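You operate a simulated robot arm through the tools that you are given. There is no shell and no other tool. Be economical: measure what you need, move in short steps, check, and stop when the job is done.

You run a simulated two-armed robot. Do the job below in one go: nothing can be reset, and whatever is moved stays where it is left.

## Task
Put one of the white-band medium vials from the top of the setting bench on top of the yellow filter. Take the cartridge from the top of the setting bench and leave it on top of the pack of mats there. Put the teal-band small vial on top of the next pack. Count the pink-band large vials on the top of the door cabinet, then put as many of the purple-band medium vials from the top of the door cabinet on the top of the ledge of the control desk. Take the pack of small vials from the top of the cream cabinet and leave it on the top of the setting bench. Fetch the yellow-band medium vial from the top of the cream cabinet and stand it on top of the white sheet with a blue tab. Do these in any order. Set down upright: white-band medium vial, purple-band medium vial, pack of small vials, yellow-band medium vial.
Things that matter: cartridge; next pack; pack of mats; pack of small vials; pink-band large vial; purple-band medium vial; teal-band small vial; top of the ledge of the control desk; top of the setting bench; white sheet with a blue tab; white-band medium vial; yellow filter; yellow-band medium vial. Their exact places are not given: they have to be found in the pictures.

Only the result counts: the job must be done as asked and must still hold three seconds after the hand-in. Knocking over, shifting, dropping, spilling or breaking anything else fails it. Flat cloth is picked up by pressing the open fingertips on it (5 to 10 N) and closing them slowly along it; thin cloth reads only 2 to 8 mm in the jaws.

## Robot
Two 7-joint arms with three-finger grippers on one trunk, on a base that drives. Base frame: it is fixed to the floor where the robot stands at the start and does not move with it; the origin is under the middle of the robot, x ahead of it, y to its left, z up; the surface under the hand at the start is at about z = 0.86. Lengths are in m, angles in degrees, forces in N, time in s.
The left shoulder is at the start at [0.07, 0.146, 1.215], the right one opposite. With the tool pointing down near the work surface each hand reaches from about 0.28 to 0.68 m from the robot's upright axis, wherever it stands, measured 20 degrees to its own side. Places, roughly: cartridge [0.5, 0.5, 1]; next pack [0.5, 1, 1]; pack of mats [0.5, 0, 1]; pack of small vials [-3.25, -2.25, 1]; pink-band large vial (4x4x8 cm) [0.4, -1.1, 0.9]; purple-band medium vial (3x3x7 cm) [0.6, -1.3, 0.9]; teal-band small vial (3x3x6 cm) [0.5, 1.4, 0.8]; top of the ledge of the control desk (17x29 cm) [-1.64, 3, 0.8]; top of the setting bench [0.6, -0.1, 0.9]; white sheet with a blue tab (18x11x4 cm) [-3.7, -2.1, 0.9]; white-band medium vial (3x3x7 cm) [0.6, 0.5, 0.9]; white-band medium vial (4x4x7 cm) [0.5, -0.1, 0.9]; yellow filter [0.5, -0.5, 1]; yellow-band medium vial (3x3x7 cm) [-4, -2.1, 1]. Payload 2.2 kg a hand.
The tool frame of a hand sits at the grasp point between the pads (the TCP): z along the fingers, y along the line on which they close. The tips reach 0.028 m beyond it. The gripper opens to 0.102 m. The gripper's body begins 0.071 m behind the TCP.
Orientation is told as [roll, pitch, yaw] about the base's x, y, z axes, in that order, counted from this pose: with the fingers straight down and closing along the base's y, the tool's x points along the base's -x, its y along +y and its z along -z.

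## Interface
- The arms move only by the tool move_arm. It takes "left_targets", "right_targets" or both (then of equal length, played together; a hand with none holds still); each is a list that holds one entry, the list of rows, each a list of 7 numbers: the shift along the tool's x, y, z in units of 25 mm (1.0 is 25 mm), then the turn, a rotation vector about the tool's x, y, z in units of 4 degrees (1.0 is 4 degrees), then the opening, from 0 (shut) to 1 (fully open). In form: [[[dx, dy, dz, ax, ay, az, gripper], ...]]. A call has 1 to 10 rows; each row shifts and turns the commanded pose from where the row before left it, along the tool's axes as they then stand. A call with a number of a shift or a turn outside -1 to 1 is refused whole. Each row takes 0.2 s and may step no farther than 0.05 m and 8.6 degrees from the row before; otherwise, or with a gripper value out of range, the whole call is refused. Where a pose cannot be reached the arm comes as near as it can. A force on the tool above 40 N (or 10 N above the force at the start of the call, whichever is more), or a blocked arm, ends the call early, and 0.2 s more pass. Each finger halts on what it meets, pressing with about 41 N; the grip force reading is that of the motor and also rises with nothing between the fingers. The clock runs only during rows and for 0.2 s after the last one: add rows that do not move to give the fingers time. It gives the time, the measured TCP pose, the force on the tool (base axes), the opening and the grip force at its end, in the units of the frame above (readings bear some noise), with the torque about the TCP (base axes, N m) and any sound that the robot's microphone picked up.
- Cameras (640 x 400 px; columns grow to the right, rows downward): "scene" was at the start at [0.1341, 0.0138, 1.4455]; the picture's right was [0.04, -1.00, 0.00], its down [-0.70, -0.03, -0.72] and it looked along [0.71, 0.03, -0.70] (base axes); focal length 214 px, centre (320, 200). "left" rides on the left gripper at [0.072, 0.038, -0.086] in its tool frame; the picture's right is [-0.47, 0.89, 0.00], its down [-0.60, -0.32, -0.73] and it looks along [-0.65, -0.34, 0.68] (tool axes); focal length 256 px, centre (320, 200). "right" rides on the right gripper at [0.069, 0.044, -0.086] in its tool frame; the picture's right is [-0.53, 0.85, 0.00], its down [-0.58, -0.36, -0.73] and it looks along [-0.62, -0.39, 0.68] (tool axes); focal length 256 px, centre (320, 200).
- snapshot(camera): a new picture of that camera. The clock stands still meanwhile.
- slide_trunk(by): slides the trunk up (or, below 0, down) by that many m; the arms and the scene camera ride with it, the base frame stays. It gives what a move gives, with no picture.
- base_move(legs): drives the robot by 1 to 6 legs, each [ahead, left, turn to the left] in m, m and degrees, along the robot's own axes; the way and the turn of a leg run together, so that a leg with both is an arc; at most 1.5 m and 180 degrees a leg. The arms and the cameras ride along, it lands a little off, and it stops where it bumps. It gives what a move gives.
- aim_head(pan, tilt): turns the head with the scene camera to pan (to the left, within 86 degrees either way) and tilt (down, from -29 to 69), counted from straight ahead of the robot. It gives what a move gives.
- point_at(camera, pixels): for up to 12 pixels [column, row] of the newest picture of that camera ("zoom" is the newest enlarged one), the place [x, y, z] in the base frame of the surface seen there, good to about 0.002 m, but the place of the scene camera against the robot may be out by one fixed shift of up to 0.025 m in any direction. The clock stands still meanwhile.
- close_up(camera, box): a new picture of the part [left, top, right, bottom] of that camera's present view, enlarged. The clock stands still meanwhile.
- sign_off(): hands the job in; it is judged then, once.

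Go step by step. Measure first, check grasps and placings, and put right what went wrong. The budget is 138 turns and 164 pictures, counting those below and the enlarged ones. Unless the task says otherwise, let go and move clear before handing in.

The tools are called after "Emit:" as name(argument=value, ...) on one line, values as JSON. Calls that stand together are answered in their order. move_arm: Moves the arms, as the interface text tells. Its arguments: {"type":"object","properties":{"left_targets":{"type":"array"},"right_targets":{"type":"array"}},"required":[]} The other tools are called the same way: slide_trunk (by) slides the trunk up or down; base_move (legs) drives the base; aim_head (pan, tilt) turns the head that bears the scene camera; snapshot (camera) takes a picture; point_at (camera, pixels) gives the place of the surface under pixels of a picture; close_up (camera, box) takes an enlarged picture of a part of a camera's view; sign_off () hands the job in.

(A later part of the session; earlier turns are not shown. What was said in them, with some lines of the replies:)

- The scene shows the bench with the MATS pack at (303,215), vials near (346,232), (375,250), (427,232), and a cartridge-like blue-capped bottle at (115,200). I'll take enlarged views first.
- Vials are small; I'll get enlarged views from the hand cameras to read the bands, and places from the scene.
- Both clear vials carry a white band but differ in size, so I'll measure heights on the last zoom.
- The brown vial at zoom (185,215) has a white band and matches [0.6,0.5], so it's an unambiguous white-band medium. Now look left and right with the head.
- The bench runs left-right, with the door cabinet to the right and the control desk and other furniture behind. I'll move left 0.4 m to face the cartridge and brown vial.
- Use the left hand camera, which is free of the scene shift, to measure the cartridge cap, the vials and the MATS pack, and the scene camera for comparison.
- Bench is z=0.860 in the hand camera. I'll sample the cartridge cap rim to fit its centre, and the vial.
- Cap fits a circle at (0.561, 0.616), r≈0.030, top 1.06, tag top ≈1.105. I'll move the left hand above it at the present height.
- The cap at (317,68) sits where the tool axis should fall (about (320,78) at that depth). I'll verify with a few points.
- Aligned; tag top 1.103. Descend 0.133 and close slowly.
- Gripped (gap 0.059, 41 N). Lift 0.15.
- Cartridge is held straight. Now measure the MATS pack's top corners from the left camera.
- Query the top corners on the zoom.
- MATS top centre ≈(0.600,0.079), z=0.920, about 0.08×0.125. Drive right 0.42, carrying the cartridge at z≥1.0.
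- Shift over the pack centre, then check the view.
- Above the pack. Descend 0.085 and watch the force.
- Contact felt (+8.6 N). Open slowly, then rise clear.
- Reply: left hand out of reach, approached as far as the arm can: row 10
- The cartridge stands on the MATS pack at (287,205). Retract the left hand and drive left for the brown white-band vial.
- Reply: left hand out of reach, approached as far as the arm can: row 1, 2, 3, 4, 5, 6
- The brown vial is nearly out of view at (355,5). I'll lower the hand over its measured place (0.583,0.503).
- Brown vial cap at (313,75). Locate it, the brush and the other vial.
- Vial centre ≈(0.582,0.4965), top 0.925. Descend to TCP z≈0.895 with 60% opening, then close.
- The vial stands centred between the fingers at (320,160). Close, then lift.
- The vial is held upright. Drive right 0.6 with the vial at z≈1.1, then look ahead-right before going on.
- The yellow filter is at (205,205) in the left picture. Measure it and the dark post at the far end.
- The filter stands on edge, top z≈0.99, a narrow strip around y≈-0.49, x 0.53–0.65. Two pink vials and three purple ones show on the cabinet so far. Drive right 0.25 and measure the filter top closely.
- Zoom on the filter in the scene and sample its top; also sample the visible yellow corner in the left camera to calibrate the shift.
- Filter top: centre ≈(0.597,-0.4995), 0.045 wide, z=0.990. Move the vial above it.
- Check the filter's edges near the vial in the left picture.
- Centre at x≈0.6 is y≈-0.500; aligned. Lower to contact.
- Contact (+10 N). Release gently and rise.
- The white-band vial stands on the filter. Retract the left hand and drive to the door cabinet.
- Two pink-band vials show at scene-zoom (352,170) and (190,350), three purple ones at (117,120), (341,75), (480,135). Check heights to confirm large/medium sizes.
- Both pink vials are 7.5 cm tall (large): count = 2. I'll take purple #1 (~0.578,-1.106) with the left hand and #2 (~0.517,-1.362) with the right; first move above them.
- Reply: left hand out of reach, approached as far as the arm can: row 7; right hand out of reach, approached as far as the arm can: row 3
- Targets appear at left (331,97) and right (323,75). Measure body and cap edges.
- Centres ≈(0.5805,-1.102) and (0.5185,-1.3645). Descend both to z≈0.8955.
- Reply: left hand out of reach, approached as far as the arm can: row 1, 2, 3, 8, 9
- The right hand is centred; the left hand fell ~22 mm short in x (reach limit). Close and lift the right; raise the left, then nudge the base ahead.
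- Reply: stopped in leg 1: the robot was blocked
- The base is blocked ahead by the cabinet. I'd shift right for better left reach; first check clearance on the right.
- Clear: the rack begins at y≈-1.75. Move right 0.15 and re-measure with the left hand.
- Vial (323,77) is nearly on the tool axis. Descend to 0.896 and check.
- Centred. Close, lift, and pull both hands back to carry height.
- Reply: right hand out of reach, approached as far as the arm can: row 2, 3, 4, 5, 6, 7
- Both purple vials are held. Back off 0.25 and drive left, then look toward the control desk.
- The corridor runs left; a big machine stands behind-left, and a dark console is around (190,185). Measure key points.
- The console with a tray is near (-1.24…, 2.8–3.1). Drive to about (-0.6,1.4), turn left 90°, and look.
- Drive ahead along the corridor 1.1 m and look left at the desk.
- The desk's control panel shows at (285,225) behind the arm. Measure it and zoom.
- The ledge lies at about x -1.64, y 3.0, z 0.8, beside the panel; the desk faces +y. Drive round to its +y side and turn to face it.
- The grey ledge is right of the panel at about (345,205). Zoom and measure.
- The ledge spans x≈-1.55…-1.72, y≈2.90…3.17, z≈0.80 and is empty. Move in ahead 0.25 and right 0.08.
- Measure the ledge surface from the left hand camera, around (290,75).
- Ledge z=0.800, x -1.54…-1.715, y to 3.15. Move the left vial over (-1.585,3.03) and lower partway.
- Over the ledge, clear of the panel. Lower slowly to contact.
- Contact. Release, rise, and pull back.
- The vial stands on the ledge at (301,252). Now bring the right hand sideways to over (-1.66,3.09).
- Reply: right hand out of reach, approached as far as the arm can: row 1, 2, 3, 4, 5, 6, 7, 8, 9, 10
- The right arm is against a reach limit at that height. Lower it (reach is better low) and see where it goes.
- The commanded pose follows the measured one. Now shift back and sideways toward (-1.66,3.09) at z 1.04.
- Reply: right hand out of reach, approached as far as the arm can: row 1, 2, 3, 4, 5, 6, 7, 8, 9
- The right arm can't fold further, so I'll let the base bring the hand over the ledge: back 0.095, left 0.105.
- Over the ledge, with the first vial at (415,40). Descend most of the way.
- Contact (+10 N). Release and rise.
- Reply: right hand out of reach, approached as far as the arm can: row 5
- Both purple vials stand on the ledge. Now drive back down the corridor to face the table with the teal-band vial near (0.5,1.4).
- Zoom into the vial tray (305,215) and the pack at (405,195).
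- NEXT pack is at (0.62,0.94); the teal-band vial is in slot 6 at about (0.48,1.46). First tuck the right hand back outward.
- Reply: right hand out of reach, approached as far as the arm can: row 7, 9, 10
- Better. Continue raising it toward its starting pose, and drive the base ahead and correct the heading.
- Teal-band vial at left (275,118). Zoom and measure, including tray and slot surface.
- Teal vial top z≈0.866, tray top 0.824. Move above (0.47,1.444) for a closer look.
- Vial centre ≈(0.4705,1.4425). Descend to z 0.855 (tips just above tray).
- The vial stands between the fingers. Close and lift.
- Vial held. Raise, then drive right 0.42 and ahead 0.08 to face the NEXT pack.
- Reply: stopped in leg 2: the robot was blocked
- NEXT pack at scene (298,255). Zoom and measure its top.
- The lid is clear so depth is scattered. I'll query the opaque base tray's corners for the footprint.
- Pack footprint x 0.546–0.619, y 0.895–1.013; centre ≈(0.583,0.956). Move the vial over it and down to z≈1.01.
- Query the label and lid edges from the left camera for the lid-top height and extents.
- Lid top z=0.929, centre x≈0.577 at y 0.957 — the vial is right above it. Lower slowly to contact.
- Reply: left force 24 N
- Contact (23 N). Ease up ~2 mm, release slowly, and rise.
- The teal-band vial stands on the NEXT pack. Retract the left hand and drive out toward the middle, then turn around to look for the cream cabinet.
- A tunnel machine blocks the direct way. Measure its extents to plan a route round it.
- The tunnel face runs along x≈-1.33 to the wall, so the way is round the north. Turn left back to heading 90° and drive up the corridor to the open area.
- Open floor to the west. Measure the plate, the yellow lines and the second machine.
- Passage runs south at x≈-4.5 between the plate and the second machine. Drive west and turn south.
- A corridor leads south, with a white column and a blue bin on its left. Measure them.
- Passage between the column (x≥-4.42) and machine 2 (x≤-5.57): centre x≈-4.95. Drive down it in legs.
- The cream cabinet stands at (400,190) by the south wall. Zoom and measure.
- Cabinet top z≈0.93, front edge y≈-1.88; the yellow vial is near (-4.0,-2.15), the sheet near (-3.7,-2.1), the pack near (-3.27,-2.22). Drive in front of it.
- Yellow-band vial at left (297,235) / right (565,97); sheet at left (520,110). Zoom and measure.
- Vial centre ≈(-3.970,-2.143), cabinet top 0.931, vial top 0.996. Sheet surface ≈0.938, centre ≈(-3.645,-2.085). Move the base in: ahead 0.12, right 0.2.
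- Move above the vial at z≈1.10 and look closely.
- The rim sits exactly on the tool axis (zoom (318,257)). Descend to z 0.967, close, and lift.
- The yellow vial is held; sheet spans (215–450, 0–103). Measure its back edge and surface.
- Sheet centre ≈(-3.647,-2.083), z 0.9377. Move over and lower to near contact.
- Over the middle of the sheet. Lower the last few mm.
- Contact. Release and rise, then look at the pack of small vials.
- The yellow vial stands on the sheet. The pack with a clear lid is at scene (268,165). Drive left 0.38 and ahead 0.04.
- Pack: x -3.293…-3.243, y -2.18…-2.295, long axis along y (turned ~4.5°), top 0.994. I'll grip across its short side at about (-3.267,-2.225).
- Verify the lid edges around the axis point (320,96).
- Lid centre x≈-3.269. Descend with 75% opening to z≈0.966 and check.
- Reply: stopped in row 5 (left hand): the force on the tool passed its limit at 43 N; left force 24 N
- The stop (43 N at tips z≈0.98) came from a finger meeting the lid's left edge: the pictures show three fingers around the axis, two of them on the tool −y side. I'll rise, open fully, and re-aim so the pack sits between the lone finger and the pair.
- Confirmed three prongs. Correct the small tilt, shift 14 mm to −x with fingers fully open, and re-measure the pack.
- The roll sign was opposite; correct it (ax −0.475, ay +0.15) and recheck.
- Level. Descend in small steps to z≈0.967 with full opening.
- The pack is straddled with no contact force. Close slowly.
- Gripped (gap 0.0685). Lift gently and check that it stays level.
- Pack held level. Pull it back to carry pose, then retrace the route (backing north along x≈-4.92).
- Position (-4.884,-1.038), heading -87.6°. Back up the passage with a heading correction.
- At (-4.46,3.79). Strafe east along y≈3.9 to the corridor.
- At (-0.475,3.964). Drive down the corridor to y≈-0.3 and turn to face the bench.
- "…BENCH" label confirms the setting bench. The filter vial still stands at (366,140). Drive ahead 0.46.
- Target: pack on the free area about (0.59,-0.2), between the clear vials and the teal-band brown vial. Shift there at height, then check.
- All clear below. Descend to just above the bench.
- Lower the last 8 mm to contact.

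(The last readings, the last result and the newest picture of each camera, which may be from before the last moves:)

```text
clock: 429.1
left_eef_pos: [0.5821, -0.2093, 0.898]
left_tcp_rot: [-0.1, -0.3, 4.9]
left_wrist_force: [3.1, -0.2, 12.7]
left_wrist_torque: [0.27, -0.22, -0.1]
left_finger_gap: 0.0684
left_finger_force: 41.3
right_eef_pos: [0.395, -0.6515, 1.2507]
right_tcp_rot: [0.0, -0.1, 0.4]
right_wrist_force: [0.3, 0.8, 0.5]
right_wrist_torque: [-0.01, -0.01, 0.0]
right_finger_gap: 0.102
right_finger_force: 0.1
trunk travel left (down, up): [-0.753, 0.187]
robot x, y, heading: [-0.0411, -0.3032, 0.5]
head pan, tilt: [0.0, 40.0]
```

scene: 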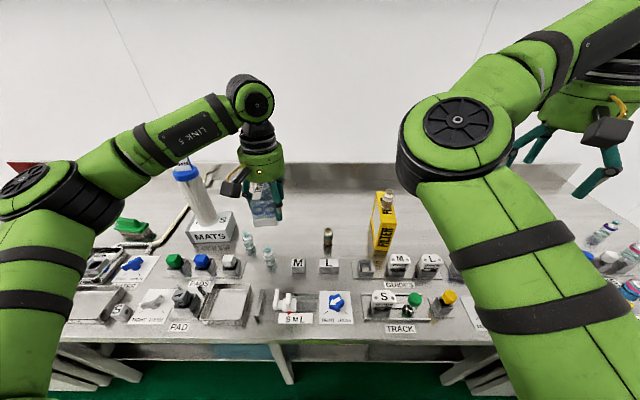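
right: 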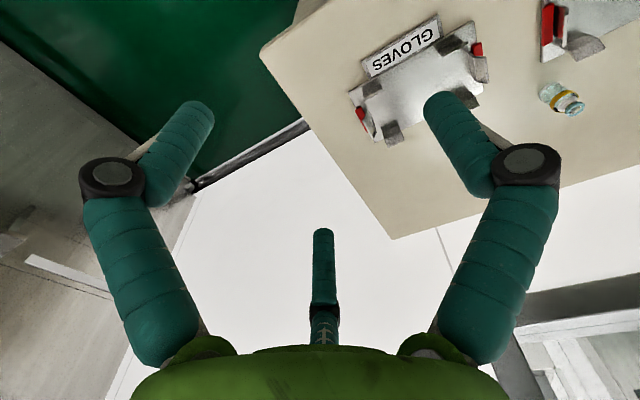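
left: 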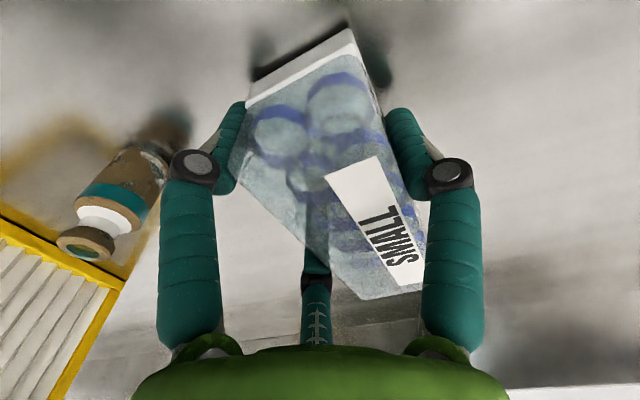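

Contact. Ease slightly, open fully, rise straight up.

Emit:
move_arm(left_targets=[[[0, 0, -0.04, 0, 0, 0, 0.6], [0, 0, 0, 0, 0, 0, 0.75], [0, 0, 0, 0, 0, 0, 0.9], [0, 0, 0, 0, 0, 0, 1], [0, 0, 0, 0, 0, 0, 1], [0, 0, -0.5, 0, 0, 0, 1], [0, 0, -0.8, 0, 0, 0, 1], [0, 0, -0.9, 0, 0, 0, 1], [0, 0, -0.9, 0, 0, 0, 1], [0, 0, -0.9, 0, 0, 0, 1]]])

Emit:
move_arm(left_targets=[[[0.3, 0, -0.8, 0, 0, 0, 1], [0.8, 0, -0.8, 0, 0, 0, 1], [0.8, 0, -0.8, 0, 0, 0, 1], [0.8, 0, -0.5, 0, 0, 0, 1], [0.8, 0, 0, 0, 0, 0, 1], [0.8, 0, 0, 0, 0, 0, 1]]])

Emit:
base_move(legs=[[-0.4, 0, 0]])

Emit:
snapshot(camera="scene")

Emit:
close_up(camera="scene", box=[200, 110, 400, 235])

```text
clock: 431.3
left_eef_pos: [0.5797, -0.2086, 0.996]
left_tcp_rot: [0.0, 0.0, 4.9]
left_wrist_force: [0.1, 0.2, 0.3]
left_wrist_torque: [-0.04, 0.0, 0.02]
left_finger_gap: 0.1021
left_finger_force: 0.0
right_eef_pos: [0.3956, -0.652, 1.2493]
right_tcp_rot: [-0.1, 0.1, 0.4]
right_wrist_force: [-0.6, -0.4, -0.3]
right_wrist_torque: [0.0, 0.03, 0.01]
right_finger_gap: 0.1021
right_finger_force: 0.0
trunk travel left (down, up): [-0.753, 0.187]
robot x, y, heading: [-0.0386, -0.2976, 0.2]
head pan, tilt: [0.0, 40.0]
```

```text
clock: 432.7
left_eef_pos: [0.4738, -0.2184, 1.069]
left_tcp_rot: [0.1, 0.1, 5.0]
left_wrist_force: [0.6, -0.1, -0.3]
left_wrist_torque: [0.01, -0.03, -0.01]
left_finger_gap: 0.1019
left_finger_force: 0.0
right_eef_pos: [0.3968, -0.6504, 1.2475]
right_tcp_rot: [-0.2, 0.0, 0.5]
right_wrist_force: [0.4, 0.4, 0.2]
right_wrist_torque: [0.01, 0.01, -0.02]
right_finger_gap: 0.1019
right_finger_force: 0.0
trunk travel left (down, up): [-0.753, 0.187]
robot x, y, heading: [-0.0393, -0.3009, 0.2]
head pan, tilt: [0.0, 40.0]
```

```text
clock: 435.2
left_eef_pos: [0.0688, -0.2172, 1.0678]
left_tcp_rot: [0.0, 0.1, 5.6]
left_wrist_force: [-0.5, -0.1, 0.9]
left_wrist_torque: [-0.01, 0.01, 0.03]
left_finger_gap: 0.1021
left_finger_force: 0.1
right_eef_pos: [-0.0042, -0.6526, 1.2483]
right_tcp_rot: [0.0, 0.1, 1.0]
right_wrist_force: [-0.2, -0.6, 0.2]
right_wrist_torque: [0.05, 0.03, -0.03]
right_finger_gap: 0.102
right_finger_force: 0.0
trunk travel left (down, up): [-0.753, 0.187]
robot x, y, heading: [-0.4469, -0.3075, 1.2]
head pan, tilt: [0.0, 40.0]
```

```text
40 pictures are left
```

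scene: 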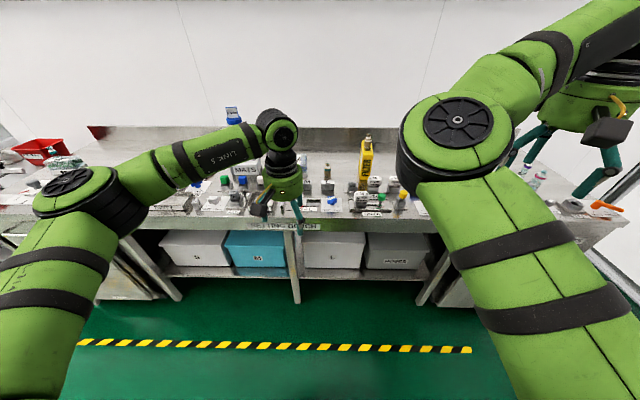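

```text
3.20 times, centred on (300, 172) of scene
```

zoom: 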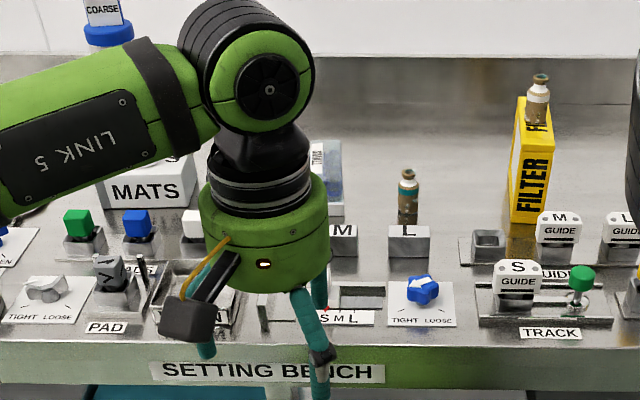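

Cartridge and filter vial are standing; the pack is partly hidden behind the hand. Sidestep right for a clear check view.

Emit:
base_move(legs=[[0, -0.4, 0]])

Emit:
aim_head(pan=22, tilt=28)

Emit:
close_up(camera="scene", box=[120, 130, 440, 330])

```text
clock: 437.7
left_eef_pos: [0.0746, -0.6129, 1.0697]
left_tcp_rot: [-0.1, 0.0, 5.8]
left_wrist_force: [0.2, -0.3, -0.3]
left_wrist_torque: [0.0, 0.03, 0.01]
left_finger_gap: 0.1022
left_finger_force: 0.2
right_eef_pos: [0.0036, -1.0457, 1.2494]
right_tcp_rot: [-0.2, 0.0, 1.3]
right_wrist_force: [0.1, -0.6, 0.4]
right_wrist_torque: [-0.03, 0.01, 0.01]
right_finger_gap: 0.102
right_finger_force: 0.2
trunk travel left (down, up): [-0.753, 0.187]
robot x, y, heading: [-0.4358, -0.7026, 1.5]
head pan, tilt: [0.0, 40.0]
```

```text
clock: 438.6
left_eef_pos: [0.0741, -0.6131, 1.0692]
left_tcp_rot: [0.0, -0.1, 5.8]
left_wrist_force: [-0.2, -0.4, 0.3]
left_wrist_torque: [0.0, -0.03, 0.0]
left_finger_gap: 0.102
left_finger_force: 0.1
right_eef_pos: [0.0043, -1.0495, 1.2487]
right_tcp_rot: [0.0, 0.0, 1.3]
right_wrist_force: [-0.4, -0.5, -0.1]
right_wrist_torque: [0.01, 0.0, -0.02]
right_finger_gap: 0.1019
right_finger_force: 0.2
trunk travel left (down, up): [-0.753, 0.187]
robot x, y, heading: [-0.4357, -0.703, 1.4]
head pan, tilt: [22.0, 28.0]
```

```text
2.00 times, centred on (280, 230) of scene
```

zoom: 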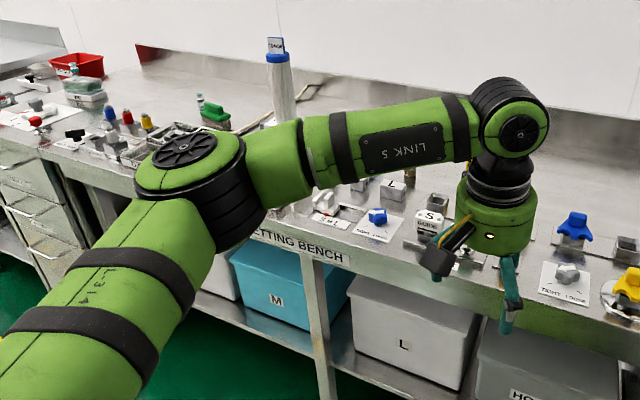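

The NEXT vial stands at (75,68), but the forearm hides the pack. Move left past it and look back.

Emit:
base_move(legs=[[0, 0.95, -1]])

Emit:
aim_head(pan=-20, tilt=28)

Emit:
snapshot(camera="scene")

Emit:
close_up(camera="scene", box=[220, 120, 420, 245])

```text
clock: 443.5
left_eef_pos: [0.0648, 0.3295, 1.0693]
left_tcp_rot: [0.1, 0.0, 4.7]
left_wrist_force: [0.2, -0.7, -0.8]
left_wrist_torque: [-0.01, 0.0, 0.0]
left_finger_gap: 0.1022
left_finger_force: 0.1
right_eef_pos: [-0.015, -0.1039, 1.248]
right_tcp_rot: [0.0, 0.0, 0.1]
right_wrist_force: [0.5, -0.1, 0.0]
right_wrist_torque: [0.01, 0.0, -0.01]
right_finger_gap: 0.102
right_finger_force: 0.1
trunk travel left (down, up): [-0.753, 0.187]
robot x, y, heading: [-0.4491, 0.2488, 0.3]
head pan, tilt: [22.0, 28.0]
```

```text
clock: 444.6
left_eef_pos: [0.0659, 0.3297, 1.0678]
left_tcp_rot: [0.0, 0.1, 4.7]
left_wrist_force: [0.5, -0.1, -1.3]
left_wrist_torque: [-0.01, -0.01, -0.01]
left_finger_gap: 0.1019
left_finger_force: 0.1
right_eef_pos: [-0.015, -0.1039, 1.2497]
right_tcp_rot: [-0.2, 0.0, 0.2]
right_wrist_force: [-0.3, 0.6, 0.3]
right_wrist_torque: [-0.01, 0.02, -0.02]
right_finger_gap: 0.1022
right_finger_force: 0.1
trunk travel left (down, up): [-0.753, 0.187]
robot x, y, heading: [-0.4478, 0.2454, 0.1]
head pan, tilt: [-20.0, 28.0]
```

```text
37 pictures are left
```

scene: 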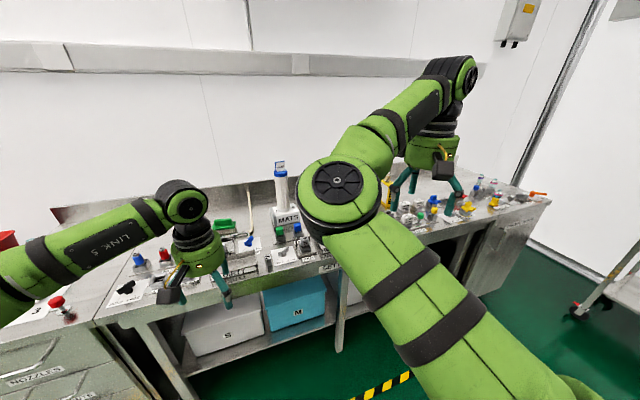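

```text
3.20 times, centred on (320, 182) of scene
```

zoom: 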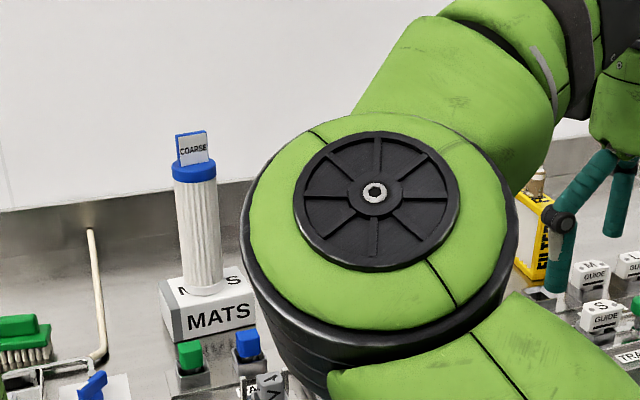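

The right elbow hides it now. Step right 0.3 so the gap between the arms faces the pack.

Emit:
base_move(legs=[[0, -0.34, 0]])

Emit:
aim_head(pan=-5, tilt=30)

Emit:
close_up(camera="scene", box=[210, 110, 410, 235])

```text
clock: 446.8
left_eef_pos: [0.0677, -0.0027, 1.0691]
left_tcp_rot: [0.0, 0.0, 5.2]
left_wrist_force: [0.9, 0.2, -0.4]
left_wrist_torque: [0.0, -0.02, -0.01]
left_finger_gap: 0.1021
left_finger_force: 0.0
right_eef_pos: [-0.0099, -0.4367, 1.249]
right_tcp_rot: [-0.1, 0.0, 0.7]
right_wrist_force: [-0.2, -0.5, 0.2]
right_wrist_torque: [0.0, 0.01, -0.01]
right_finger_gap: 0.1018
right_finger_force: 0.1
trunk travel left (down, up): [-0.753, 0.187]
robot x, y, heading: [-0.4431, -0.0891, 0.7]
head pan, tilt: [-20.0, 28.0]
```

```text
clock: 447.6
left_eef_pos: [0.0677, -0.004, 1.0686]
left_tcp_rot: [0.1, 0.0, 5.2]
left_wrist_force: [-0.4, 0.9, 0.1]
left_wrist_torque: [-0.01, -0.03, -0.01]
left_finger_gap: 0.1023
left_finger_force: 0.1
right_eef_pos: [-0.0086, -0.4393, 1.2483]
right_tcp_rot: [-0.1, 0.0, 0.6]
right_wrist_force: [0.0, -0.1, 0.4]
right_wrist_torque: [-0.01, 0.02, -0.01]
right_finger_gap: 0.1021
right_finger_force: 0.0
trunk travel left (down, up): [-0.753, 0.187]
robot x, y, heading: [-0.4463, -0.0864, 0.6]
head pan, tilt: [-5.0, 30.0]
```

```text
3.20 times, centred on (310, 172) of scene
```

zoom: 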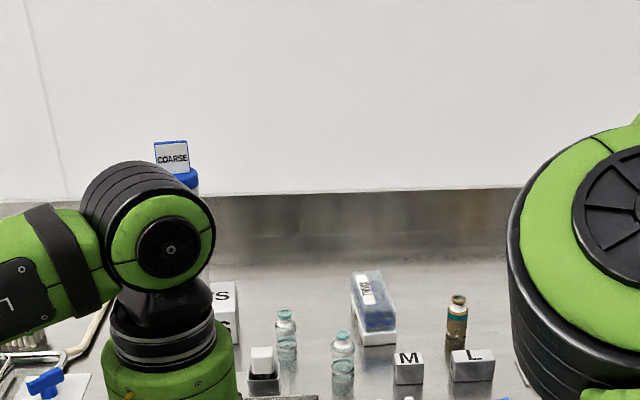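

The view shows the pack of small vials upright on the setting bench at (373,305), with the vials around it undisturbed. Everything has been let go, so I'm handing in.

Emit:
sign_off()

```text
The job is handed in.
```

I've placed everything as asked and handed the job in; I don't have the judge's verdict.

- **White-band medium vial:** the brown one is standing on the yellow filter.
- **Cartridge:** it is standing on the pack of mats.
- **Teal-band small vial:** it is on the next pack.
- **Purple-band medium vials:** I counted two pink-band large vials, so two purple ones are standing on the control desk ledge.
- **Yellow-band medium vial:** it is standing on the white sheet with the blue tab.
- **Pack of small vials:** it is upright on the setting bench. On the first try to pick it up, a finger pressed on its lid (43 N), but it didn't move and the second grip was clean.
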